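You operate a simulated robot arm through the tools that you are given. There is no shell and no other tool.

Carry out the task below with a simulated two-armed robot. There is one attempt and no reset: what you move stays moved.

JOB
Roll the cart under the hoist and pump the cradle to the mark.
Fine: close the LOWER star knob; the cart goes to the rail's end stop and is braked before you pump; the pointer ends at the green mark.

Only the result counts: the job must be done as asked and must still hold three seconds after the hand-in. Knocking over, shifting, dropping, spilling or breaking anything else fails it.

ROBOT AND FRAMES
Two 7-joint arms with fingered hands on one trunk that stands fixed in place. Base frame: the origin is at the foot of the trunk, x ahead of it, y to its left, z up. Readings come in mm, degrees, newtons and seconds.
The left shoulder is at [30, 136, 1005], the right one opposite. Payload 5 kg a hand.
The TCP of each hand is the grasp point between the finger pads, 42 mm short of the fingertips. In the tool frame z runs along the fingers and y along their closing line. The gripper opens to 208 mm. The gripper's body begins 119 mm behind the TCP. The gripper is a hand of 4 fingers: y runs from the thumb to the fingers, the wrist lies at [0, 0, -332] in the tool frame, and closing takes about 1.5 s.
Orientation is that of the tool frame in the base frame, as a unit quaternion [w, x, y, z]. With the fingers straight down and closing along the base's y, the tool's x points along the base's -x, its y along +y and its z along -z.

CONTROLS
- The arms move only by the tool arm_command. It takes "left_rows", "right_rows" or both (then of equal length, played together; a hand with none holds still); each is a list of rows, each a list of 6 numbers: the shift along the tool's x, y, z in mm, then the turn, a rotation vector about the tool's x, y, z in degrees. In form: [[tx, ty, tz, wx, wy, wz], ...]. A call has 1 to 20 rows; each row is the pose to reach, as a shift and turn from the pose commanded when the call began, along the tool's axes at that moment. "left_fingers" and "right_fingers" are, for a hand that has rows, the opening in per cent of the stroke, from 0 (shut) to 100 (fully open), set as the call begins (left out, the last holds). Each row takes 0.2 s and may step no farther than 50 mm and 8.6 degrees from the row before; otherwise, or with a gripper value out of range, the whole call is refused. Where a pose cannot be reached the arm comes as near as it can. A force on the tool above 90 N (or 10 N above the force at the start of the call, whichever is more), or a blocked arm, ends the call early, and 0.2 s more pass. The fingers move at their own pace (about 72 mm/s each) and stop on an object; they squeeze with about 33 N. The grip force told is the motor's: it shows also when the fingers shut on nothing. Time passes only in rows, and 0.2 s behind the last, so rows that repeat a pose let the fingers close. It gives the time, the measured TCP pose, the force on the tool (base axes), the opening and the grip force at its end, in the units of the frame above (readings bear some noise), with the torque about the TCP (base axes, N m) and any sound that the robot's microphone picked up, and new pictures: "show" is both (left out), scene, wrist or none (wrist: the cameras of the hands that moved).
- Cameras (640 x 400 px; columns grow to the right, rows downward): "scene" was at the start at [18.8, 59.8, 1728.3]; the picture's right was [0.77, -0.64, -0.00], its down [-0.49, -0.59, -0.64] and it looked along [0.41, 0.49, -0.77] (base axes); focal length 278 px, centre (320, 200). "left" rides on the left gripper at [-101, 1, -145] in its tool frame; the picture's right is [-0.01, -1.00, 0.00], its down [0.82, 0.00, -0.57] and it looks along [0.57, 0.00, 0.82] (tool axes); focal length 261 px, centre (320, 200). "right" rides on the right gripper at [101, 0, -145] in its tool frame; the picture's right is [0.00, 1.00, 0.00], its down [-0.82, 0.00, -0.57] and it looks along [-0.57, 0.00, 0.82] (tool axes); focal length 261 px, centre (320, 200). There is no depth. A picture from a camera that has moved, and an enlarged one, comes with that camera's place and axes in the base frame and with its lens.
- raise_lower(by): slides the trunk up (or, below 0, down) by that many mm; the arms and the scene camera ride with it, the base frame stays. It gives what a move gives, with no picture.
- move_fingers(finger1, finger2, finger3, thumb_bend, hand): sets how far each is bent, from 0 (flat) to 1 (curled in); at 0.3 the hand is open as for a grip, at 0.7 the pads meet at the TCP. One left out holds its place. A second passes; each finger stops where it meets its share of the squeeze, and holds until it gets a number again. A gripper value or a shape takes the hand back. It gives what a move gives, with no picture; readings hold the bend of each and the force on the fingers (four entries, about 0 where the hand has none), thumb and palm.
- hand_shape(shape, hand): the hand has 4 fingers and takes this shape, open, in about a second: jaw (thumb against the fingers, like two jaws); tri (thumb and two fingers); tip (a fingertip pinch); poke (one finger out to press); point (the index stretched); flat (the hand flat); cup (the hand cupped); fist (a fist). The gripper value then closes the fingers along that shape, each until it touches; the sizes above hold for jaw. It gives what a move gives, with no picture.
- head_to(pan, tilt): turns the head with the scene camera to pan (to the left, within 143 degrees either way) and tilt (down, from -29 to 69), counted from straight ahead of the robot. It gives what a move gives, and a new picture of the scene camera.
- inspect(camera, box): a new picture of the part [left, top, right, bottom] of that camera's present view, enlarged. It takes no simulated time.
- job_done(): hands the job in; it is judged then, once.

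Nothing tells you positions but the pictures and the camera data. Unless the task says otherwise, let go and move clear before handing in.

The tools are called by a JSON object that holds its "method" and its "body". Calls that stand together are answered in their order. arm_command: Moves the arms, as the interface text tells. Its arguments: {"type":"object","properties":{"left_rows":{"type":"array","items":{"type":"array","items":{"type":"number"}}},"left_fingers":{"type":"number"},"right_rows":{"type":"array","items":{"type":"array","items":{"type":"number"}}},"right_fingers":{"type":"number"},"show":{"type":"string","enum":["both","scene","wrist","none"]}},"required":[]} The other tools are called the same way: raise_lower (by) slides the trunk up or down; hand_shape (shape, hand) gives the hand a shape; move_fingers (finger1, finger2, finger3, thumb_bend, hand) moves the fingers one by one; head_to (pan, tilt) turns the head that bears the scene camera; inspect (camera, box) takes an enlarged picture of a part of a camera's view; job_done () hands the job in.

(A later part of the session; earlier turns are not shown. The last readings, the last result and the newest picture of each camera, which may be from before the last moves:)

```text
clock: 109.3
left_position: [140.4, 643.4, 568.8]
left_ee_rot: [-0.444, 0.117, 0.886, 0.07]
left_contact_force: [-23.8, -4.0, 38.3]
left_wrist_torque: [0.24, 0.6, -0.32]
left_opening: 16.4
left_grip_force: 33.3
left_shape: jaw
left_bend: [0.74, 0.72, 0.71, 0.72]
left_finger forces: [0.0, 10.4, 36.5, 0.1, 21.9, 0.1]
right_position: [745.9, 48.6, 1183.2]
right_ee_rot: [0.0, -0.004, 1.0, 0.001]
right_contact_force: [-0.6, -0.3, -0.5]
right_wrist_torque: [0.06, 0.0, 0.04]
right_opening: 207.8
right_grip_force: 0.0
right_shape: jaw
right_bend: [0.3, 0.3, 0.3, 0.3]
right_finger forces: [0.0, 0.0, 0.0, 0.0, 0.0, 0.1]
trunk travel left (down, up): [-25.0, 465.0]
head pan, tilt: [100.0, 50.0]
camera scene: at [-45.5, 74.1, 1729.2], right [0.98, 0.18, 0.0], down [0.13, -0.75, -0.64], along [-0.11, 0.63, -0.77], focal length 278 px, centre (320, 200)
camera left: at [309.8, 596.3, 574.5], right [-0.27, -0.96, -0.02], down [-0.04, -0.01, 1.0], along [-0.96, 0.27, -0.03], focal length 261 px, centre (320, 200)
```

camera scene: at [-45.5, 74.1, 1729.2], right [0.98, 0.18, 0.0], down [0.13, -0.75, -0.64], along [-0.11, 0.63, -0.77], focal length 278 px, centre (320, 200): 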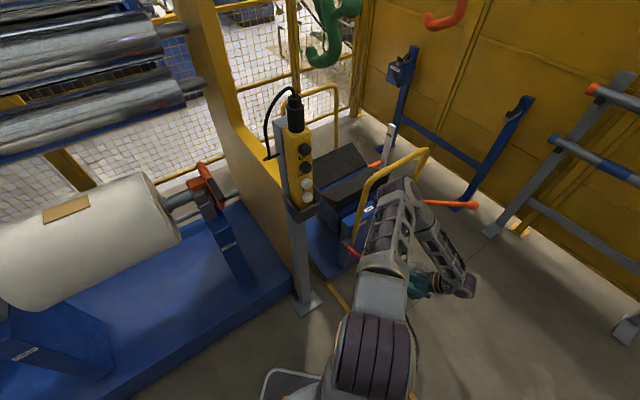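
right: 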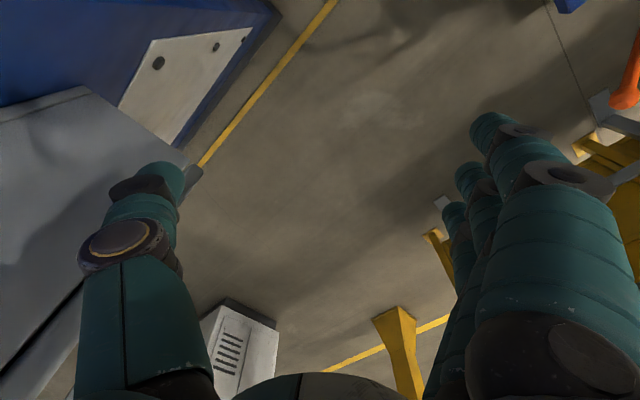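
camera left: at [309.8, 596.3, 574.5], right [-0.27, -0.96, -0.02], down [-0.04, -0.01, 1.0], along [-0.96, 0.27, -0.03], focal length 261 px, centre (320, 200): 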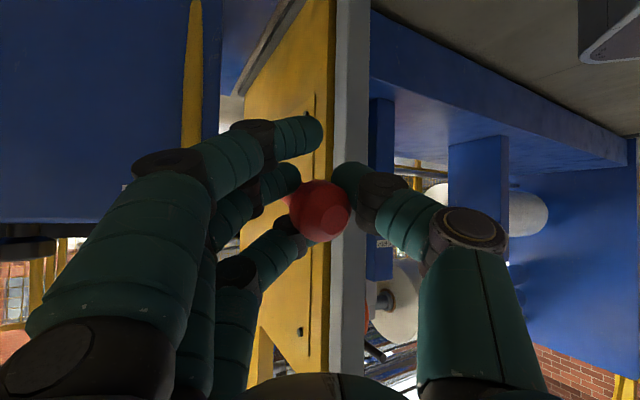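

The lever pushes back with 38 N: it is on its lower stop, so the brake is fully set. I'll release it and back straight out.

{"method": "arm_command", "body": {"left_rows": [[3, 0, 0, 0, 0, 0], [3, 0, 0, 0, 0, 0], [3, 0, 0, 0, 0, 0], [3, 0, 0, 0, 0, 0], [3, 0, 0, 0, 0, 0]], "left_fingers": 70, "show": "none"}}

{"method": "arm_command", "body": {"left_rows": [[0, 0, -25, 0, 0, 0], [0, 0, -55, 0, 0, 0], [0, 0, -90, 0, 0, 0], [0, 0, -125, 0, 0, 0], [20, 0, -150, 0, 0, 0]], "show": "both"}}

```text
clock: 110.5
left_position: [139.9, 642.4, 566.0]
left_ee_rot: [-0.44, 0.119, 0.888, 0.068]
left_contact_force: [-0.8, 0.6, -0.6]
left_wrist_torque: [-0.02, -0.03, 0.0]
left_opening: 145.3
left_grip_force: 0.0
left_shape: jaw
left_bend: [0.28, 0.28, 0.28, 0.57]
left_finger forces: [0.0, 0.0, 0.1, 0.1, 0.0, 0.0]
right_position: [747.2, 49.8, 1182.5]
right_ee_rot: [0.0, -0.003, 1.0, 0.0]
right_contact_force: [-0.6, -0.2, 0.1]
right_wrist_torque: [0.05, -0.03, -0.02]
right_opening: 207.5
right_grip_force: 0.1
right_shape: jaw
right_bend: [0.3, 0.3, 0.3, 0.3]
right_finger forces: [0.0, 0.0, 0.1, 0.1, 0.1, 0.1]
trunk travel left (down, up): [-25.0, 465.0]
head pan, tilt: [100.0, 50.0]
```

```text
clock: 111.7
left_position: [243.5, 611.3, 673.0]
left_ee_rot: [-0.44, 0.119, 0.888, 0.068]
left_contact_force: [0.3, -1.6, 0.1]
left_wrist_torque: [0.08, 0.04, -0.08]
left_opening: 145.0
left_grip_force: 0.2
left_shape: jaw
left_bend: [0.28, 0.28, 0.28, 0.57]
left_finger forces: [0.0, 0.1, 0.0, 0.0, 0.0, 0.1]
right_position: [747.2, 50.2, 1182.0]
right_ee_rot: [0.001, -0.004, 1.0, 0.0]
right_contact_force: [-0.6, -1.0, -0.7]
right_wrist_torque: [0.05, -0.04, -0.02]
right_opening: 207.7
right_grip_force: 0.0
right_shape: jaw
right_bend: [0.3, 0.3, 0.3, 0.3]
right_finger forces: [0.0, 0.0, 0.0, 0.0, 0.0, 0.0]
trunk travel left (down, up): [-25.0, 465.0]
head pan, tilt: [100.0, 50.0]
camera scene: at [-43.9, 75.8, 1728.8], right [0.98, 0.17, 0.0], down [0.13, -0.75, -0.64], along [-0.11, 0.63, -0.77], focal length 278 px, centre (320, 200)
camera left: at [414.0, 563.0, 680.0], right [-0.27, -0.96, -0.02], down [-0.04, -0.01, 1.0], along [-0.96, 0.27, -0.04], focal length 261 px, centre (320, 200)
```

scene: 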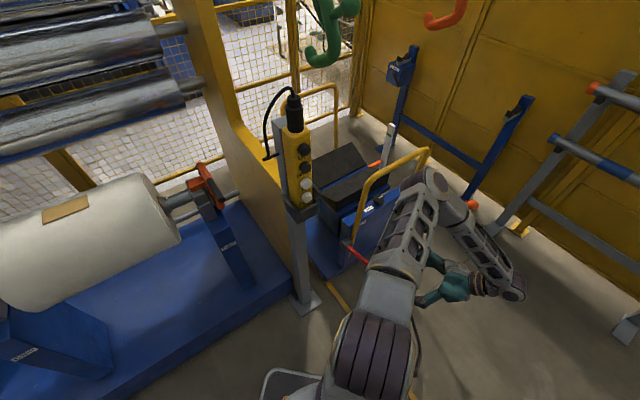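
left: 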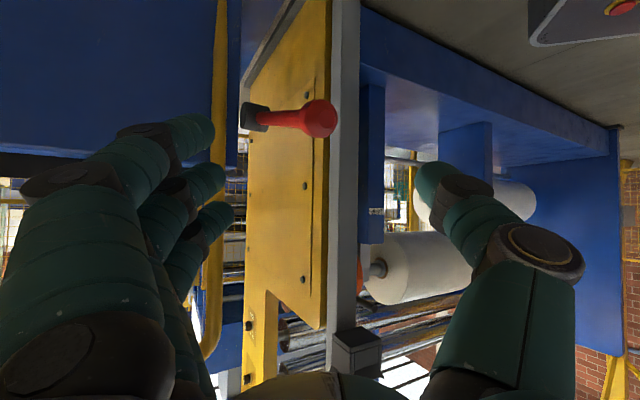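

The brake lever stays down. Let me compare the cart's position with the earlier zoom (same box) to make sure it didn't roll back while I lowered the lever.

{"method": "inspect", "body": {"camera": "scene", "box": [220, 0, 420, 200]}}

{"method": "inspect", "body": {"camera": "scene", "box": [340, 110, 440, 210]}}

```text
2.00 times, centred on (320, 100) of scene
camera zoom: at [-43.9, 75.8, 1728.8], right [0.98, 0.17, 0.0], down [0.13, -0.75, -0.64], along [-0.11, 0.63, -0.77], focal length 555 px, centre (320, 400)
```

zoom: 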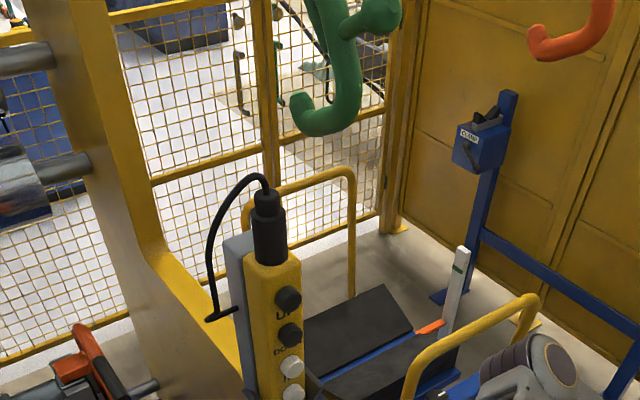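

```text
4.00 times, centred on (390, 160) of scene
camera zoom: at [-43.9, 75.8, 1728.8], right [0.98, 0.17, 0.0], down [0.13, -0.75, -0.64], along [-0.11, 0.63, -0.77], focal length 1110 px, centre (40, 360)
```

zoom: 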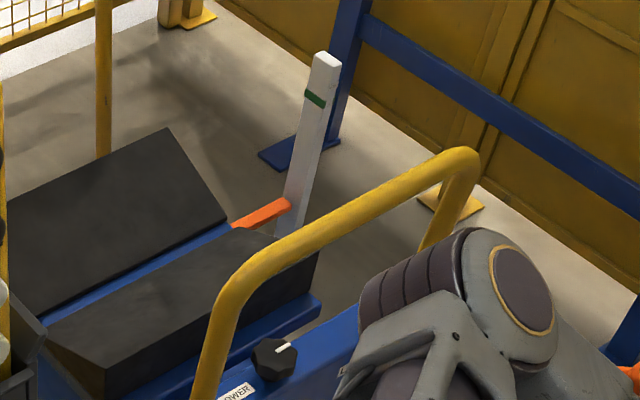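

No visible shift of the cart, and the knob is closed. Next is the LIFT lever (orange ball ≈ (490, 965, 755)). I'll carry the hand across on the operator side to a pre-grasp in front of it.

{"method": "arm_command", "body": {"left_rows": [[-1.3, 32.4, -24.3, -4.5, 0.6, 3.1], [-2.6, 64.9, -48.6, -8.9, 1.2, 6.2], [-3.9, 97.3, -72.9, -13.4, 1.8, 9.2], [-5.2, 129.8, -97.2, -17.9, 2.4, 12.3], [-6.6, 162.2, -121.5, -22.4, 3, 15.4], [-7.9, 194.6, -145.8, -26.8, 3.5, 18.5], [-9.2, 227.1, -170.1, -31.3, 4.1, 21.6], [-10.5, 259.5, -194.4, -35.8, 4.7, 24.6], [-11.8, 292, -218.7, -40.2, 5.3, 27.7], [-13.1, 324.4, -243, -44.7, 5.9, 30.8]], "left_fingers": 70, "show": "both"}}

```text
clock: 113.9
left_position: [524.6, 865.0, 813.8]
left_ee_rot: [-0.408, 0.498, 0.71, 0.285]
left_contact_force: [-0.1, 0.2, -0.2]
left_wrist_torque: [0.03, -0.02, 0.02]
left_opening: 145.3
left_grip_force: 0.2
left_shape: jaw
left_bend: [0.28, 0.28, 0.28, 0.57]
left_finger forces: [0.1, 0.1, 0.1, 0.0, 0.1, 0.0]
right_position: [747.3, 51.4, 1180.1]
right_ee_rot: [0.0, -0.003, 1.0, -0.001]
right_contact_force: [-0.7, -0.8, -0.6]
right_wrist_torque: [-0.03, 0.01, -0.05]
right_opening: 208.1
right_grip_force: 0.0
right_shape: jaw
right_bend: [0.3, 0.3, 0.3, 0.3]
right_finger forces: [0.0, 0.0, 0.0, 0.0, 0.0, 0.1]
trunk travel left (down, up): [-25.0, 465.0]
head pan, tilt: [100.0, 50.0]
camera scene: at [-43.3, 76.5, 1728.7], right [0.98, 0.17, 0.0], down [0.13, -0.75, -0.64], along [-0.11, 0.63, -0.77], focal length 278 px, centre (320, 200)
camera left: at [586.1, 699.7, 800.8], right [-0.94, -0.34, 0.0], down [0.02, -0.08, 1.0], along [-0.34, 0.94, 0.08], focal length 261 px, centre (320, 200)
```

scene: 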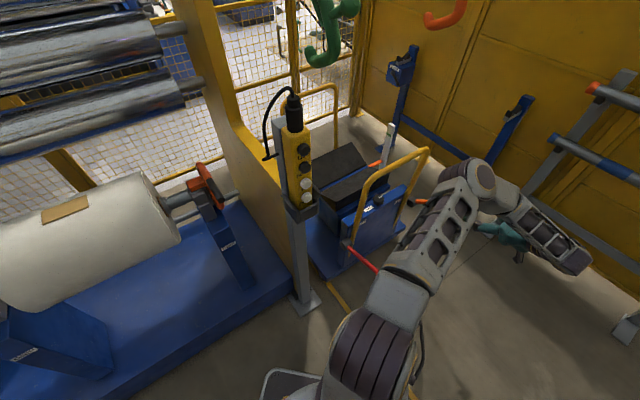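
left: 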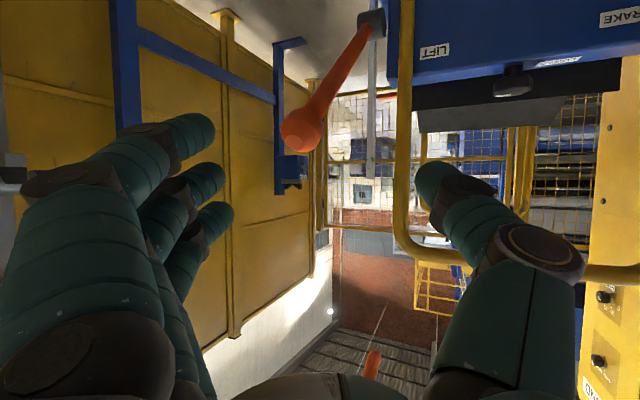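

The lift ball is at ≈ (504, 988, 743), slightly to the finger side. I'll centre on it and advance to the grasp.

{"method": "arm_command", "body": {"left_rows": [[0, 12, 20, 0, 0, 0], [0, 22, 45, 0, 0, 0], [0, 22, 75, 0, 0, 0], [0, 22, 105, 0, 0, 0], [0, 22, 105, 0, 0, 0]], "left_fingers": 70, "show": "wrist"}}

{"method": "inspect", "body": {"camera": "left", "box": [200, 60, 440, 240]}}

```text
clock: 115.1
left_position: [513.3, 960.8, 762.5]
left_ee_rot: [-0.407, 0.498, 0.71, 0.286]
left_contact_force: [0.3, -0.6, 0.0]
left_wrist_torque: [0.0, 0.02, 0.0]
left_opening: 145.7
left_grip_force: 0.1
left_shape: jaw
left_bend: [0.28, 0.28, 0.28, 0.57]
left_finger forces: [0.0, 0.1, 0.0, 0.1, 0.0, 0.0]
right_position: [746.8, 51.6, 1180.5]
right_ee_rot: [0.0, -0.003, 1.0, 0.0]
right_contact_force: [0.7, -1.2, 0.8]
right_wrist_torque: [0.02, 0.0, 0.0]
right_opening: 207.8
right_grip_force: 0.0
right_shape: jaw
right_bend: [0.3, 0.3, 0.3, 0.3]
right_finger forces: [0.0, 0.1, 0.0, 0.0, 0.0, 0.0]
trunk travel left (down, up): [-25.0, 465.0]
head pan, tilt: [100.0, 50.0]
camera left: at [574.7, 793.8, 748.4], right [-0.94, -0.34, 0.0], down [0.02, -0.08, 1.0], along [-0.34, 0.94, 0.08], focal length 261 px, centre (320, 200)
```

left: 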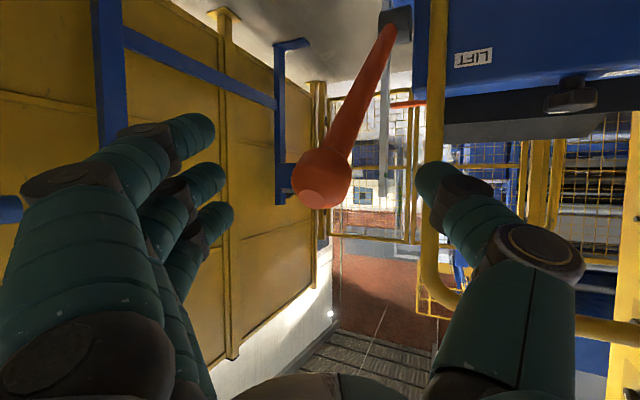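

```text
2.22 times, centred on (320, 150) of left
camera zoom: at [574.7, 793.8, 748.4], right [-0.94, -0.34, 0.0], down [0.02, -0.08, 1.0], along [-0.34, 0.94, 0.08], focal length 579 px, centre (320, 311)
```

zoom: 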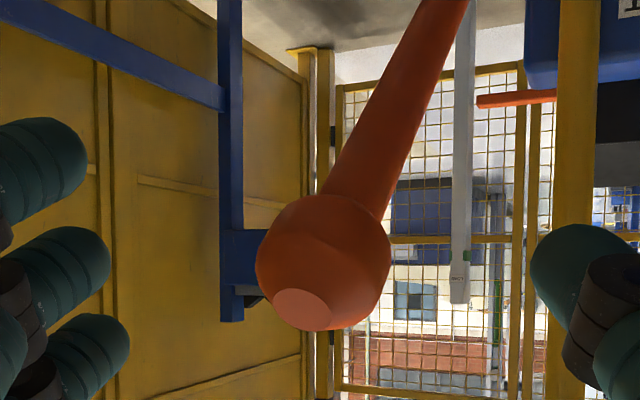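

Centred on the ball; the mast with pointer and green mark is also in view. Advancing the last ~33 mm and closing.

{"method": "arm_command", "body": {"left_rows": [[-1, 0, 12, 0, 0, 0], [-2, 0, 24, 0, 0, 0], [-2, 0, 34, 0, 0, 0], [-2, 0, 34, 0, 0, 0]], "show": "none"}}

{"method": "arm_command", "body": {"left_rows": [[0, 0, 0, 0, 0, 0], [0, 0, 0, 0, 0, 0], [0, 0, 0, 0, 0, 0], [0, 0, 0, 0, 0, 0], [0, 0, 0, 0, 0, 0], [0, 0, 0, 0, 0, 0], [0, 0, 0, 0, 0, 0]], "left_fingers": 0, "show": "wrist"}}

```text
clock: 116.1
left_position: [503.0, 988.2, 741.6]
left_ee_rot: [-0.408, 0.497, 0.711, 0.285]
left_contact_force: [-0.2, 0.6, -0.3]
left_wrist_torque: [-0.01, 0.03, 0.0]
left_opening: 145.3
left_grip_force: 0.2
left_shape: jaw
left_bend: [0.28, 0.28, 0.28, 0.57]
left_finger forces: [0.1, 0.0, 0.0, 0.0, 0.0, 0.1]
right_position: [747.3, 50.1, 1180.8]
right_ee_rot: [0.0, -0.004, 1.0, 0.0]
right_contact_force: [0.0, -0.9, 0.1]
right_wrist_torque: [0.02, -0.01, 0.02]
right_opening: 208.3
right_grip_force: 0.0
right_shape: jaw
right_bend: [0.3, 0.3, 0.3, 0.3]
right_finger forces: [0.0, 0.1, 0.0, 0.0, 0.0, 0.0]
trunk travel left (down, up): [-25.0, 465.0]
head pan, tilt: [100.0, 50.0]
```

```text
clock: 117.7
left_position: [500.2, 986.6, 740.7]
left_ee_rot: [-0.409, 0.496, 0.711, 0.284]
left_contact_force: [-12.3, -6.8, -0.2]
left_wrist_torque: [-0.13, 0.26, 0.42]
left_opening: 14.9
left_grip_force: 32.5
left_shape: jaw
left_bend: [0.7, 0.7, 0.7, 0.7]
left_finger forces: [0.0, 11.5, 0.0, 0.0, 24.4, 0.0]
right_position: [747.0, 51.6, 1181.4]
right_ee_rot: [0.001, -0.004, 1.0, 0.0]
right_contact_force: [0.1, 0.4, 0.8]
right_wrist_torque: [-0.02, -0.02, -0.01]
right_opening: 207.9
right_grip_force: 0.1
right_shape: jaw
right_bend: [0.3, 0.3, 0.3, 0.3]
right_finger forces: [0.0, 0.0, 0.0, 0.0, 0.1, 0.0]
trunk travel left (down, up): [-25.0, 465.0]
head pan, tilt: [100.0, 50.0]
camera left: at [563.0, 822.6, 728.4], right [-0.94, -0.35, 0.0], down [0.03, -0.08, 1.0], along [-0.35, 0.93, 0.08], focal length 261 px, centre (320, 200)
```

left: 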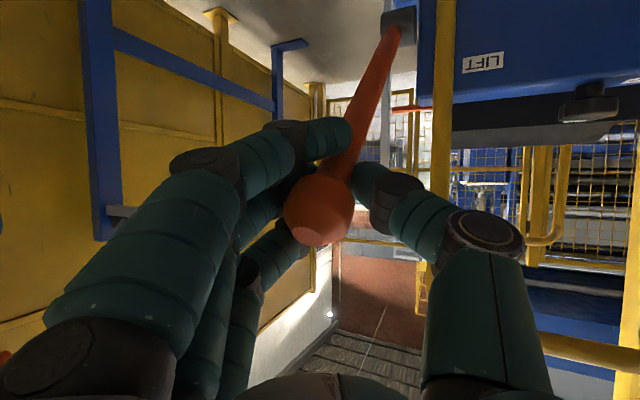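

The ball is held firmly. I'll make the first short down-stroke (~10°) and watch force and pointer.

{"method": "arm_command", "body": {"left_rows": [[-7.7, 2.3, -1.2, 0, 0, 0], [-15.4, 4.6, -2.4, 0, 0, 0], [-23.2, 6.8, -3.4, 0, 0, 0], [-30.9, 8.9, -4.3, 0, 0, 0], [-46.6, 12.9, -5.2, 0, 0, 0], [-62.3, 16.7, -5.8, 0, 0, 0]], "show": "both"}}

{"method": "inspect", "body": {"camera": "scene", "box": [340, 110, 440, 210]}}

```text
clock: 119.1
left_position: [532.6, 958.7, 689.8]
left_ee_rot: [-0.408, 0.497, 0.711, 0.285]
left_contact_force: [-24.4, 2.5, -1.4]
left_wrist_torque: [0.12, 0.62, 0.37]
left_opening: 14.8
left_grip_force: 32.7
left_shape: jaw
left_bend: [0.7, 0.7, 0.7, 0.7]
left_finger forces: [0.0, 9.2, 0.1, 0.0, 27.6, 0.0]
right_position: [747.1, 51.6, 1181.6]
right_ee_rot: [0.0, -0.003, 1.0, 0.0]
right_contact_force: [0.5, -0.3, 0.5]
right_wrist_torque: [-0.01, 0.04, 0.0]
right_opening: 208.1
right_grip_force: 0.2
right_shape: jaw
right_bend: [0.3, 0.3, 0.3, 0.3]
right_finger forces: [0.1, 0.0, 0.0, 0.1, 0.0, 0.0]
trunk travel left (down, up): [-25.0, 465.0]
head pan, tilt: [100.0, 50.0]
camera scene: at [-44.2, 77.1, 1728.6], right [0.98, 0.17, 0.0], down [0.13, -0.75, -0.64], along [-0.11, 0.63, -0.77], focal length 278 px, centre (320, 200)
camera left: at [594.2, 793.0, 676.5], right [-0.94, -0.35, 0.0], down [0.02, -0.07, 1.0], along [-0.35, 0.94, 0.08], focal length 261 px, centre (320, 200)
```

scene: 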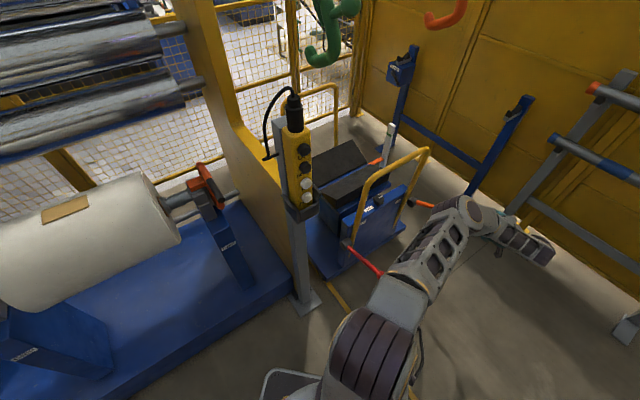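
left: 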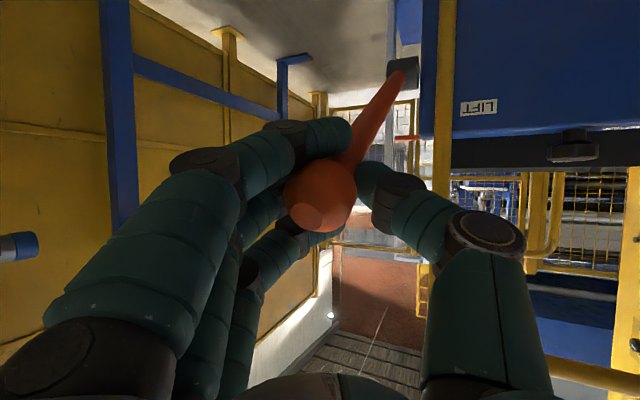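

```text
4.00 times, centred on (390, 160) of scene
camera zoom: at [-44.2, 77.1, 1728.6], right [0.98, 0.17, 0.0], down [0.13, -0.75, -0.64], along [-0.11, 0.63, -0.77], focal length 1110 px, centre (40, 360)
```

zoom: 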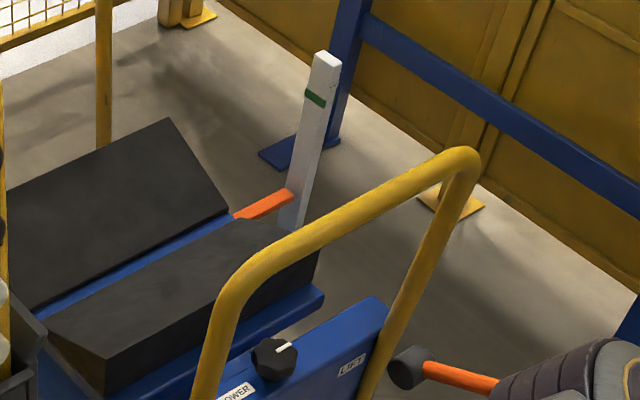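

The pointer rose about a tenth of the way to the green mark, so the valve is closed and pumping works. I'll continue the down-stroke to ~13°.

{"method": "arm_command", "body": {"left_rows": [[-15.7, 3.6, 0.2, 0, 0, 0], [-31.5, 6.9, 1, 0, 0, 0], [-47.3, 9.9, 2.7, 0, 0, 0], [-63.1, 12.7, 4.8, 0, 0, 0], [-78.9, 15.2, 7.8, 0, 0, 0], [-94.6, 17.4, 11.3, 0, 0, 0], [-110, 19.3, 15.5, 0, 0, 0], [-125.4, 21, 20.1, 0, 0, 0]], "show": "wrist"}}

{"method": "inspect", "body": {"camera": "scene", "box": [340, 110, 440, 210]}}

```text
clock: 120.9
left_position: [550.9, 921.5, 605.3]
left_ee_rot: [-0.406, 0.497, 0.711, 0.287]
left_contact_force: [-3.1, 57.6, -6.1]
left_wrist_torque: [1.01, 0.11, 1.6]
left_opening: 9.6
left_grip_force: 33.0
left_shape: jaw
left_bend: [0.7, 0.69, 0.7, 0.72]
left_finger forces: [14.8, 45.5, 0.0, 0.0, 11.6, 0.0]
left hand out of reach, approached as far as the arm can: row 6, 7, 8
right_position: [747.5, 53.1, 1181.5]
right_ee_rot: [-0.001, -0.003, 1.0, -0.001]
right_contact_force: [0.0, 0.7, -0.2]
right_wrist_torque: [-0.01, 0.04, -0.02]
right_opening: 208.0
right_grip_force: 0.1
right_shape: jaw
right_bend: [0.3, 0.3, 0.3, 0.3]
right_finger forces: [0.1, 0.0, 0.1, 0.0, 0.0, 0.1]
trunk travel left (down, up): [-25.0, 465.0]
head pan, tilt: [100.0, 50.0]
camera left: at [612.1, 754.5, 591.9], right [-0.94, -0.35, -0.01], down [0.02, -0.08, 1.0], along [-0.34, 0.94, 0.08], focal length 261 px, centre (320, 200)
```

left: 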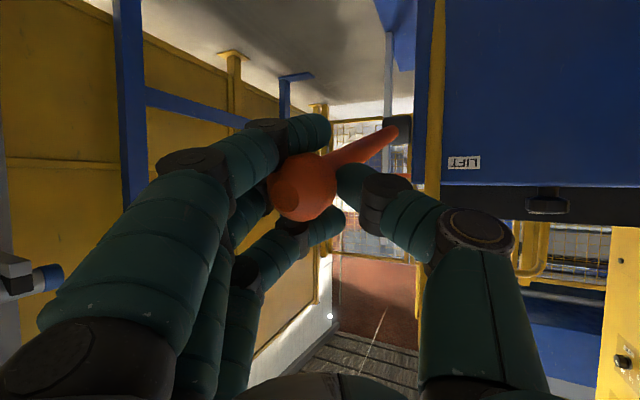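

```text
4.00 times, centred on (390, 160) of scene
camera zoom: at [-42.5, 80.5, 1728.5], right [0.98, 0.17, 0.0], down [0.13, -0.76, -0.64], along [-0.11, 0.63, -0.77], focal length 1110 px, centre (40, 360)
```

zoom: 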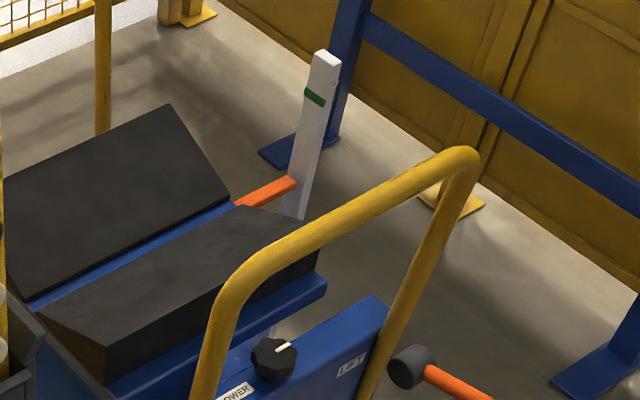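

The pointer keeps rising (about 0.9 px per degree in this zoom; ~86 px to go). The arm hit its reach limit at ~18°, so I'll pump between roughly 18° and 43°. Up-stroke now.

{"method": "arm_command", "body": {"left_rows": [[15.4, -1.8, -4.4, 0, 0, 0], [30.8, -3.6, -8.8, 0, 0, 0], [62.3, -8.3, -15.3, 0, 0, 0], [93.9, -14.1, -19.1, 0, 0, 0], [125.4, -21, -20.1, 0, 0, 0], [156.8, -28.8, -18.6, 0, 0, 0], [156.8, -28.8, -18.6, 0, 0, 0]], "show": "wrist"}}

{"method": "inspect", "body": {"camera": "scene", "box": [340, 110, 440, 210]}}

```text
clock: 122.5
left_position: [500.7, 967.4, 743.5]
left_ee_rot: [-0.407, 0.498, 0.711, 0.283]
left_contact_force: [8.3, 40.9, -18.5]
left_wrist_torque: [0.16, -0.11, 0.9]
left_opening: 7.4
left_grip_force: 33.2
left_shape: jaw
left_bend: [0.7, 0.68, 0.7, 0.73]
left_finger forces: [9.5, 39.5, 0.1, 0.0, 8.5, 0.0]
right_position: [748.1, 53.8, 1179.3]
right_ee_rot: [-0.001, -0.005, 1.0, -0.002]
right_contact_force: [0.2, -0.7, -1.0]
right_wrist_torque: [-0.01, 0.01, 0.03]
right_opening: 207.8
right_grip_force: 0.0
right_shape: jaw
right_bend: [0.3, 0.3, 0.3, 0.3]
right_finger forces: [0.1, 0.1, 0.0, 0.0, 0.0, 0.0]
trunk travel left (down, up): [-25.0, 465.0]
head pan, tilt: [100.0, 50.0]
camera left: at [561.5, 801.2, 731.1], right [-0.94, -0.34, 0.0], down [0.02, -0.07, 1.0], along [-0.34, 0.94, 0.08], focal length 261 px, centre (320, 200)
```

left: 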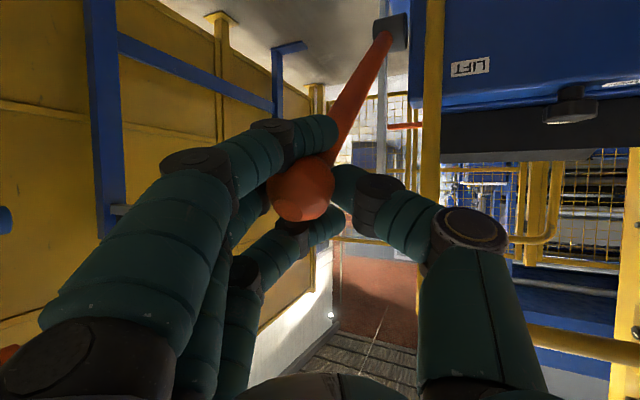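

```text
4.00 times, centred on (390, 160) of scene
camera zoom: at [-41.5, 80.9, 1728.5], right [0.98, 0.17, 0.0], down [0.13, -0.76, -0.64], along [-0.11, 0.63, -0.77], focal length 1110 px, centre (40, 360)
```

zoom: 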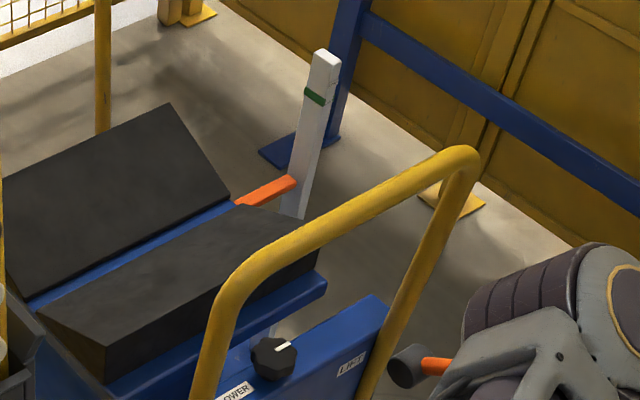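

The pointer held during the up-stroke. The hand ended a bit behind nominal because of the clipped reach, so I'll re-centre on the ball at the top position first.

{"method": "arm_command", "body": {"left_rows": [[4, 5, 9, 0, 0, 0], [7.5, 9.4, 17, 0, 0, 0], [7.5, 9.4, 17, 0, 0, 0]], "show": "wrist"}}

```text
clock: 123.3
left_position: [504.0, 982.6, 749.4]
left_ee_rot: [-0.408, 0.497, 0.71, 0.286]
left_contact_force: [-9.4, -47.2, 27.0]
left_wrist_torque: [-0.71, 0.99, 1.1]
left_opening: 17.1
left_grip_force: 32.7
left_shape: jaw
left_bend: [0.71, 0.7, 0.7, 0.75]
left_finger forces: [14.1, 12.6, 0.1, 0.1, 51.4, 0.0]
right_position: [745.2, 47.6, 1182.5]
right_ee_rot: [0.0, -0.004, 1.0, 0.002]
right_contact_force: [-0.4, 1.2, 0.7]
right_wrist_torque: [-0.01, 0.0, 0.0]
right_opening: 207.9
right_grip_force: 0.0
right_shape: jaw
right_bend: [0.3, 0.3, 0.3, 0.3]
right_finger forces: [0.0, 0.0, 0.1, 0.0, 0.0, 0.0]
trunk travel left (down, up): [-25.0, 465.0]
head pan, tilt: [100.0, 50.0]
camera left: at [564.8, 816.0, 734.7], right [-0.94, -0.34, -0.01], down [0.02, -0.08, 1.0], along [-0.34, 0.94, 0.08], focal length 261 px, centre (320, 200)
```

left: 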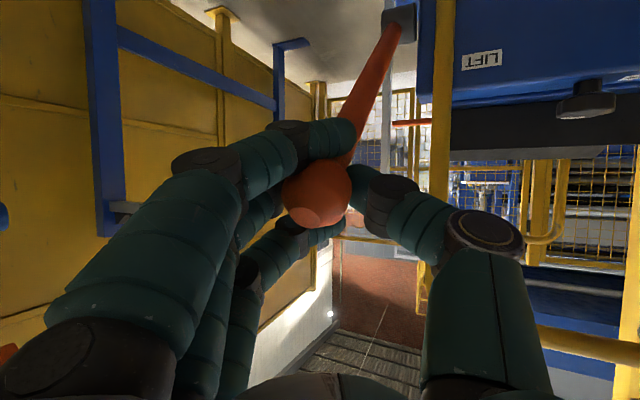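

Slightly too far now; I'll back off half of that so the grip rides without load.

{"method": "arm_command", "body": {"left_rows": [[-2, -4.5, -9, 0, 0, 0], [-2, -4.5, -9, 0, 0, 0]], "show": "none"}}

```text
clock: 123.9
left_position: [500.5, 978.1, 748.3]
left_ee_rot: [-0.408, 0.498, 0.71, 0.286]
left_contact_force: [2.8, 7.5, 0.9]
left_wrist_torque: [0.06, 0.48, 0.4]
left_opening: 11.8
left_grip_force: 32.5
left_shape: jaw
left_bend: [0.7, 0.7, 0.7, 0.73]
left_finger forces: [14.6, 22.9, 0.0, 0.1, 24.7, 0.0]
right_position: [747.5, 51.1, 1181.0]
right_ee_rot: [0.0, -0.004, 1.0, 0.0]
right_contact_force: [0.0, 0.1, -0.1]
right_wrist_torque: [-0.05, 0.0, 0.0]
right_opening: 208.0
right_grip_force: 0.0
right_shape: jaw
right_bend: [0.3, 0.3, 0.3, 0.3]
right_finger forces: [0.0, 0.0, 0.0, 0.1, 0.0, 0.1]
trunk travel left (down, up): [-25.0, 465.0]
head pan, tilt: [100.0, 50.0]
```

Balanced now. Second down-stroke, from ~43° to ~22°.

{"method": "arm_command", "body": {"left_rows": [[-15.4, 4.6, -2.4, 0, 0, 0], [-30.9, 8.9, -4.3, 0, 0, 0], [-46.6, 12.9, -5.2, 0, 0, 0], [-62.3, 16.7, -5.8, 0, 0, 0], [-78, 20.2, -5.5, 0, 0, 0], [-93.8, 23.6, -4.8, 0, 0, 0], [-109.6, 26.6, -3, 0, 0, 0], [-125.4, 29.4, -1, 0, 0, 0], [-132, 30.5, 0.2, 0, 0, 0]], "show": "none"}}

{"method": "inspect", "body": {"camera": "scene", "box": [340, 110, 440, 210]}}

```text
clock: 125.9
left_position: [547.9, 925.7, 631.4]
left_ee_rot: [-0.409, 0.495, 0.713, 0.282]
left_contact_force: [-23.3, 38.1, -4.6]
left_wrist_torque: [1.29, 1.9, 1.35]
left_opening: 12.6
left_grip_force: 32.8
left_shape: jaw
left_bend: [0.7, 0.69, 0.7, 0.73]
left_finger forces: [35.8, 36.5, 0.0, 0.0, 35.0, 0.1]
right_position: [747.4, 53.2, 1180.6]
right_ee_rot: [0.0, -0.005, 1.0, -0.001]
right_contact_force: [-0.2, 0.7, 0.3]
right_wrist_torque: [0.02, 0.01, -0.01]
right_opening: 208.0
right_grip_force: 0.0
right_shape: jaw
right_bend: [0.3, 0.3, 0.3, 0.3]
right_finger forces: [0.1, 0.0, 0.0, 0.1, 0.1, 0.1]
trunk travel left (down, up): [-25.0, 465.0]
head pan, tilt: [100.0, 50.0]
```

```text
4.00 times, centred on (390, 160) of scene
camera zoom: at [-44.0, 78.8, 1728.5], right [0.98, 0.17, 0.0], down [0.13, -0.76, -0.64], along [-0.11, 0.63, -0.77], focal length 1110 px, centre (40, 360)
```

zoom: 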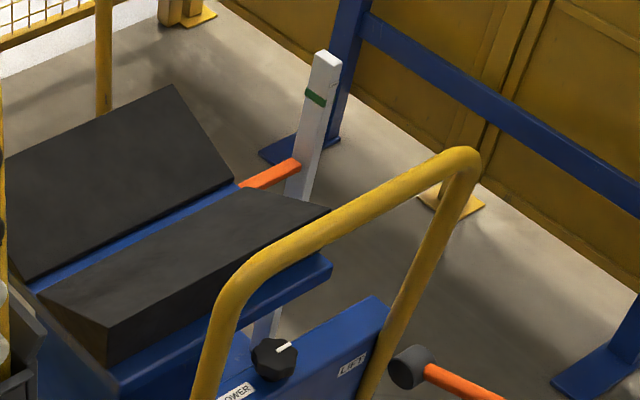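

The pointer rose another ~18 px; about 66 px remain. Up-stroke and then the third down-stroke.

{"method": "arm_command", "body": {"left_rows": [[19, -3.2, -3, 0, 0, 0], [38.2, -6.9, -5, 0, 0, 0], [69.7, -13.8, -6, 0, 0, 0], [101.1, -21.6, -4.5, 0, 0, 0], [120, -27, -2, 0, 0, 0], [132, -30.5, -0.2, 0, 0, 0], [132, -30.5, -0.2, 0, 0, 0]], "show": "wrist"}}

```text
clock: 127.5
left_position: [501.8, 976.6, 749.0]
left_ee_rot: [-0.407, 0.498, 0.71, 0.286]
left_contact_force: [1.0, 2.9, 0.2]
left_wrist_torque: [-0.11, 0.0, 0.39]
left_opening: 11.7
left_grip_force: 33.2
left_shape: jaw
left_bend: [0.7, 0.7, 0.7, 0.72]
left_finger forces: [1.8, 20.6, 0.0, 0.0, 17.6, 0.1]
right_position: [746.9, 50.5, 1181.7]
right_ee_rot: [0.0, -0.004, 1.0, 0.001]
right_contact_force: [0.3, 0.1, 0.5]
right_wrist_torque: [-0.01, 0.0, 0.01]
right_opening: 208.2
right_grip_force: 0.1
right_shape: jaw
right_bend: [0.3, 0.3, 0.3, 0.3]
right_finger forces: [0.1, 0.0, 0.0, 0.0, 0.0, 0.0]
trunk travel left (down, up): [-25.0, 465.0]
head pan, tilt: [100.0, 50.0]
camera left: at [563.5, 811.0, 735.1], right [-0.94, -0.34, -0.01], down [0.02, -0.08, 1.0], along [-0.34, 0.94, 0.08], focal length 261 px, centre (320, 200)
```

left: 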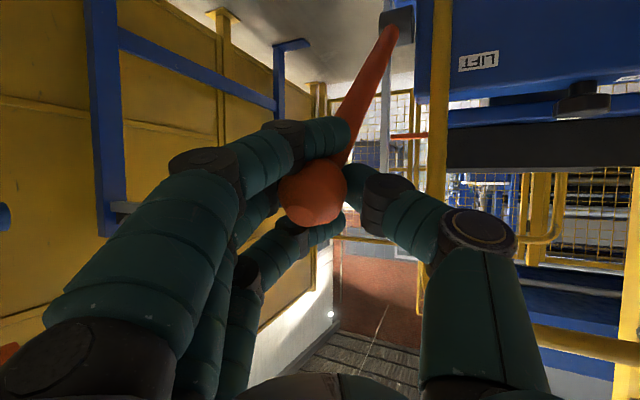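

Balanced grip at the top. Third down-stroke, same path.

{"method": "arm_command", "body": {"left_rows": [[-15.4, 4.6, -2.4, 0, 0, 0], [-30.9, 8.9, -4.3, 0, 0, 0], [-46.6, 12.9, -5.2, 0, 0, 0], [-62.3, 16.7, -5.8, 0, 0, 0], [-78, 20.2, -5.5, 0, 0, 0], [-93.8, 23.6, -4.8, 0, 0, 0], [-109.6, 26.6, -3, 0, 0, 0], [-125.4, 29.4, -1, 0, 0, 0], [-132, 30.5, 0.2, 0, 0, 0]], "show": "none"}}

{"method": "inspect", "body": {"camera": "scene", "box": [340, 110, 440, 210]}}

{"method": "arm_command", "body": {"left_rows": [[19, -3.2, -3, 0, 0, 0], [38.2, -6.9, -5, 0, 0, 0], [69.7, -13.8, -6, 0, 0, 0], [101.1, -21.6, -4.5, 0, 0, 0], [120, -27, -2, 0, 0, 0], [132, -30.5, -0.2, 0, 0, 0], [132, -30.5, -0.2, 0, 0, 0]], "show": "none"}}

```text
clock: 129.5
left_position: [549.5, 925.4, 632.2]
left_ee_rot: [-0.409, 0.497, 0.711, 0.283]
left_contact_force: [-23.3, 37.1, -4.9]
left_wrist_torque: [1.19, 1.66, 1.17]
left_opening: 12.3
left_grip_force: 33.1
left_shape: jaw
left_bend: [0.7, 0.69, 0.7, 0.72]
left_finger forces: [27.8, 35.2, 0.1, 0.0, 30.1, 0.0]
right_position: [747.4, 51.6, 1180.4]
right_ee_rot: [0.0, -0.003, 1.0, -0.001]
right_contact_force: [-0.2, 0.8, 0.0]
right_wrist_torque: [-0.02, 0.03, -0.02]
right_opening: 208.0
right_grip_force: 0.1
right_shape: jaw
right_bend: [0.3, 0.3, 0.3, 0.3]
right_finger forces: [0.1, 0.0, 0.0, 0.1, 0.0, 0.0]
trunk travel left (down, up): [-25.0, 465.0]
head pan, tilt: [100.0, 50.0]
```

```text
4.00 times, centred on (390, 160) of scene
camera zoom: at [-44.1, 79.1, 1728.5], right [0.98, 0.17, 0.0], down [0.13, -0.76, -0.64], along [-0.11, 0.63, -0.77], focal length 1110 px, centre (40, 360)
```

zoom: 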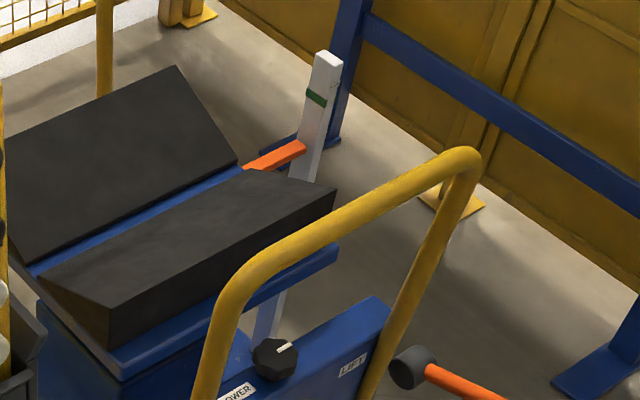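

```text
clock: 131.1
left_position: [504.2, 977.0, 749.7]
left_ee_rot: [-0.406, 0.498, 0.71, 0.286]
left_contact_force: [-4.9, 4.2, -4.0]
left_wrist_torque: [-0.19, 0.14, 0.57]
left_opening: 12.2
left_grip_force: 32.4
left_shape: jaw
left_bend: [0.7, 0.7, 0.7, 0.72]
left_finger forces: [1.0, 21.5, 0.0, 0.0, 19.1, 0.0]
right_position: [747.4, 51.7, 1180.7]
right_ee_rot: [0.0, -0.003, 1.0, 0.0]
right_contact_force: [-0.3, -0.2, 0.1]
right_wrist_torque: [0.05, -0.03, -0.02]
right_opening: 207.9
right_grip_force: 0.1
right_shape: jaw
right_bend: [0.3, 0.3, 0.3, 0.3]
right_finger forces: [0.0, 0.1, 0.1, 0.1, 0.0, 0.1]
trunk travel left (down, up): [-25.0, 465.0]
head pan, tilt: [100.0, 50.0]
```

The pointer is at ~(304,147) vs mark (316,97) in the zoom: about three more strokes. Fourth stroke.

{"method": "arm_command", "body": {"left_rows": [[-15.4, 4.6, -2.4, 0, 0, 0], [-30.9, 8.9, -4.3, 0, 0, 0], [-46.6, 12.9, -5.2, 0, 0, 0], [-62.3, 16.7, -5.8, 0, 0, 0], [-78, 20.2, -5.5, 0, 0, 0], [-93.8, 23.6, -4.8, 0, 0, 0], [-109.6, 26.6, -3, 0, 0, 0], [-125.4, 29.4, -1, 0, 0, 0], [-132, 30.5, 0.2, 0, 0, 0]], "show": "none"}}

{"method": "inspect", "body": {"camera": "scene", "box": [340, 110, 440, 210]}}

{"method": "arm_command", "body": {"left_rows": [[19, -3.2, -3, 0, 0, 0], [38.2, -6.9, -5, 0, 0, 0], [69.7, -13.8, -6, 0, 0, 0], [101.1, -21.6, -4.5, 0, 0, 0], [120, -27, -2, 0, 0, 0], [132, -30.5, -0.2, 0, 0, 0], [132, -30.5, -0.2, 0, 0, 0]], "show": "wrist"}}

```text
clock: 133.1
left_position: [549.3, 925.5, 631.7]
left_ee_rot: [-0.408, 0.497, 0.711, 0.283]
left_contact_force: [-23.8, 25.5, -2.3]
left_wrist_torque: [0.99, 1.8, 1.01]
left_opening: 12.9
left_grip_force: 33.3
left_shape: jaw
left_bend: [0.7, 0.69, 0.7, 0.72]
left_finger forces: [29.0, 31.0, 0.1, 0.0, 35.3, 0.0]
right_position: [746.3, 52.0, 1180.9]
right_ee_rot: [0.0, -0.003, 1.0, 0.0]
right_contact_force: [1.0, 0.5, -0.7]
right_wrist_torque: [0.0, -0.01, -0.02]
right_opening: 207.8
right_grip_force: 0.1
right_shape: jaw
right_bend: [0.3, 0.3, 0.3, 0.3]
right_finger forces: [0.1, 0.0, 0.0, 0.1, 0.0, 0.0]
trunk travel left (down, up): [-25.0, 465.0]
head pan, tilt: [100.0, 50.0]
```

```text
4.00 times, centred on (390, 160) of scene
camera zoom: at [-44.2, 78.2, 1728.5], right [0.98, 0.17, 0.0], down [0.13, -0.76, -0.64], along [-0.11, 0.63, -0.77], focal length 1110 px, centre (40, 360)
```

zoom: 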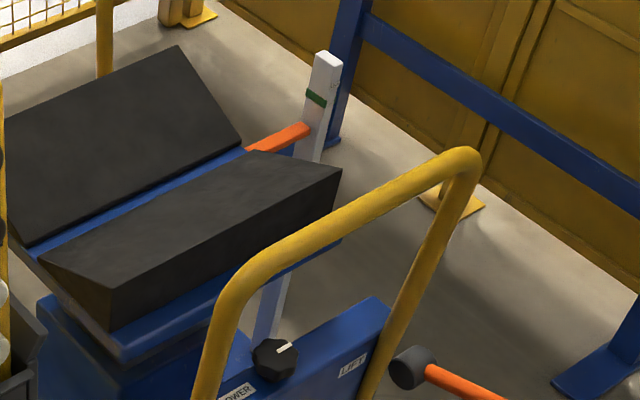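

```text
clock: 134.7
left_position: [503.6, 975.0, 749.3]
left_ee_rot: [-0.407, 0.498, 0.71, 0.287]
left_contact_force: [-2.6, 4.6, -1.7]
left_wrist_torque: [-0.12, 0.03, 0.44]
left_opening: 11.7
left_grip_force: 32.9
left_shape: jaw
left_bend: [0.7, 0.7, 0.7, 0.72]
left_finger forces: [1.1, 21.2, 0.0, 0.0, 18.1, 0.0]
right_position: [748.0, 50.6, 1181.8]
right_ee_rot: [0.0, -0.003, 1.0, 0.0]
right_contact_force: [-0.1, 0.1, 0.5]
right_wrist_torque: [-0.03, 0.02, 0.0]
right_opening: 207.7
right_grip_force: 0.0
right_shape: jaw
right_bend: [0.3, 0.3, 0.3, 0.3]
right_finger forces: [0.0, 0.1, 0.1, 0.1, 0.1, 0.1]
trunk travel left (down, up): [-25.0, 465.0]
head pan, tilt: [100.0, 50.0]
camera left: at [565.6, 809.4, 736.0], right [-0.94, -0.34, 0.0], down [0.02, -0.08, 1.0], along [-0.34, 0.94, 0.08], focal length 261 px, centre (320, 200)
```

left: 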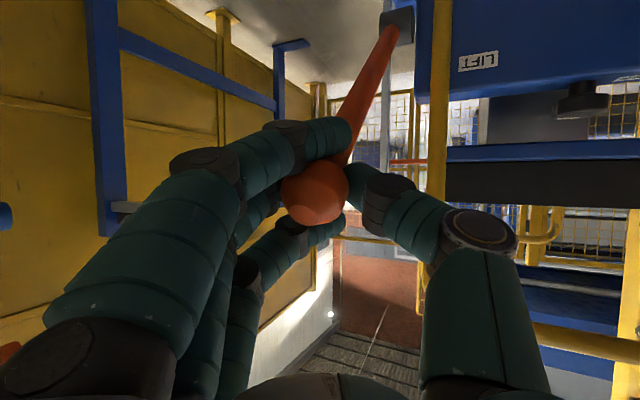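

The pointer is now ~31 px below the mark in that oblique view. The wrist camera looks almost horizontally, so I'll use it to judge heights without parallax.

{"method": "inspect", "body": {"camera": "left", "box": [340, 80, 460, 240]}}

{"method": "inspect", "body": {"camera": "scene", "box": [375, 115, 415, 165]}}

```text
2.50 times, centred on (400, 160) of left
camera zoom: at [565.6, 809.4, 736.0], right [-0.94, -0.34, 0.0], down [0.02, -0.08, 1.0], along [-0.34, 0.94, 0.08], focal length 652 px, centre (120, 300)
```

zoom: 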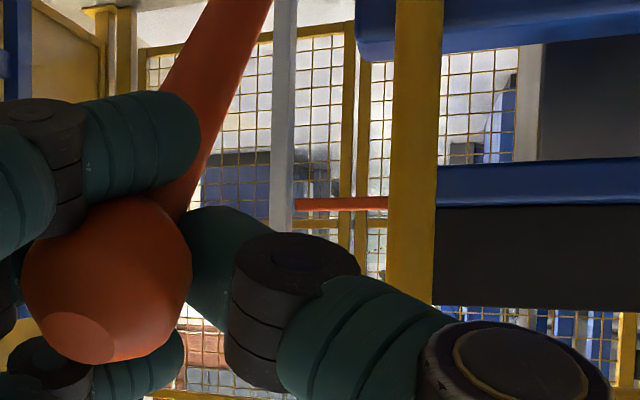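

```text
8.00 times, centred on (395, 140) of scene
camera zoom: at [-43.1, 76.9, 1728.7], right [0.98, 0.17, 0.0], down [0.13, -0.75, -0.64], along [-0.11, 0.63, -0.77], focal length 2220 px, centre (-280, 680)
```

zoom: 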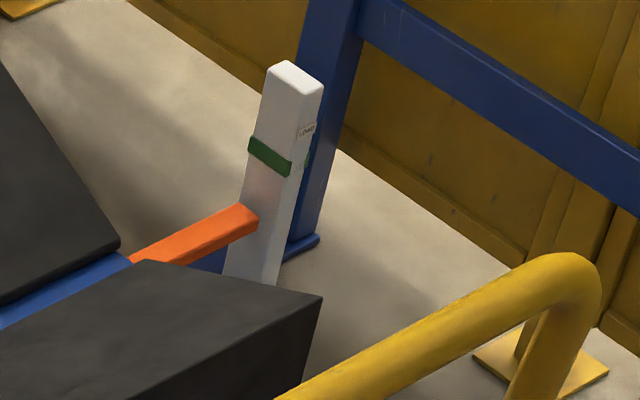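

The pointer's centre is about 33 px (4× zoom) below the band, i.e. roughly 1.8 strokes. One more full stroke, then a careful partial.

{"method": "arm_command", "body": {"left_rows": [[-15.4, 4.6, -2.4, 0, 0, 0], [-30.9, 8.9, -4.3, 0, 0, 0], [-46.6, 12.9, -5.2, 0, 0, 0], [-62.3, 16.7, -5.8, 0, 0, 0], [-78, 20.2, -5.5, 0, 0, 0], [-93.8, 23.6, -4.8, 0, 0, 0], [-109.6, 26.6, -3, 0, 0, 0], [-125.4, 29.4, -1, 0, 0, 0]], "show": "none"}}

{"method": "inspect", "body": {"camera": "scene", "box": [375, 115, 415, 165]}}

{"method": "arm_command", "body": {"left_rows": [[15.8, -2.8, -2, 0, 0, 0], [31.6, -5.8, -3.8, 0, 0, 0], [63.1, -12.7, -4.8, 0, 0, 0], [94.5, -20.5, -3.3, 0, 0, 0], [115, -26, -1.2, 0, 0, 0], [125.4, -29.4, 1, 0, 0, 0], [125.4, -29.4, 1, 0, 0, 0]], "show": "none"}}

{"method": "inspect", "body": {"camera": "scene", "box": [375, 115, 415, 165]}}

```text
clock: 136.5
left_position: [548.8, 925.0, 638.1]
left_ee_rot: [-0.409, 0.497, 0.711, 0.284]
left_contact_force: [-18.9, 24.8, -0.9]
left_wrist_torque: [1.02, 1.66, 0.98]
left_opening: 12.3
left_grip_force: 33.6
left_shape: jaw
left_bend: [0.7, 0.69, 0.7, 0.72]
left_finger forces: [24.3, 31.5, 0.0, 0.0, 32.7, 0.1]
right_position: [747.5, 50.9, 1182.2]
right_ee_rot: [0.0, -0.003, 1.0, -0.001]
right_contact_force: [-0.2, 0.4, -0.2]
right_wrist_torque: [-0.04, 0.04, -0.02]
right_opening: 208.0
right_grip_force: 0.1
right_shape: jaw
right_bend: [0.3, 0.3, 0.3, 0.3]
right_finger forces: [0.0, 0.1, 0.0, 0.0, 0.0, 0.0]
trunk travel left (down, up): [-25.0, 465.0]
head pan, tilt: [100.0, 50.0]
```

```text
8.00 times, centred on (395, 140) of scene
camera zoom: at [-43.9, 77.9, 1728.5], right [0.98, 0.17, 0.0], down [0.13, -0.75, -0.64], along [-0.11, 0.63, -0.77], focal length 2220 px, centre (-280, 680)
```

zoom: 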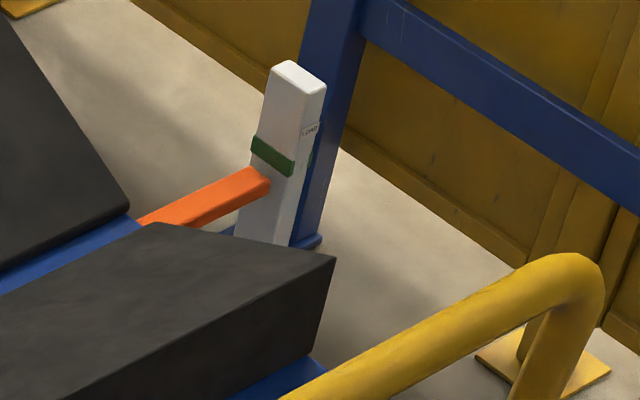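

```text
clock: 138.1
left_position: [503.1, 975.1, 749.6]
left_ee_rot: [-0.407, 0.499, 0.71, 0.286]
left_contact_force: [-2.4, -3.2, 3.1]
left_wrist_torque: [-0.18, 0.09, 0.52]
left_opening: 12.0
left_grip_force: 33.0
left_shape: jaw
left_bend: [0.7, 0.7, 0.7, 0.72]
left_finger forces: [0.6, 20.9, 0.1, 0.0, 21.8, 0.1]
right_position: [746.9, 50.1, 1181.1]
right_ee_rot: [0.0, -0.003, 1.0, 0.0]
right_contact_force: [-0.1, -0.7, 0.2]
right_wrist_torque: [0.04, -0.01, 0.02]
right_opening: 208.0
right_grip_force: 0.0
right_shape: jaw
right_bend: [0.3, 0.3, 0.3, 0.3]
right_finger forces: [0.0, 0.1, 0.1, 0.1, 0.0, 0.1]
trunk travel left (down, up): [-25.0, 465.0]
head pan, tilt: [100.0, 50.0]
```

```text
8.00 times, centred on (395, 140) of scene
camera zoom: at [-43.3, 75.9, 1728.8], right [0.98, 0.17, 0.0], down [0.13, -0.75, -0.64], along [-0.11, 0.63, -0.77], focal length 2220 px, centre (-280, 680)
```

zoom: 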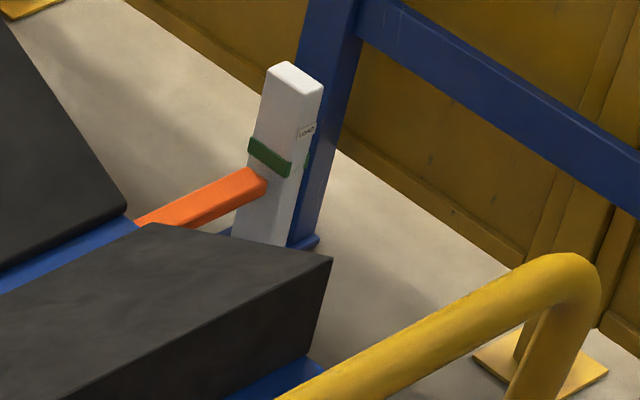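

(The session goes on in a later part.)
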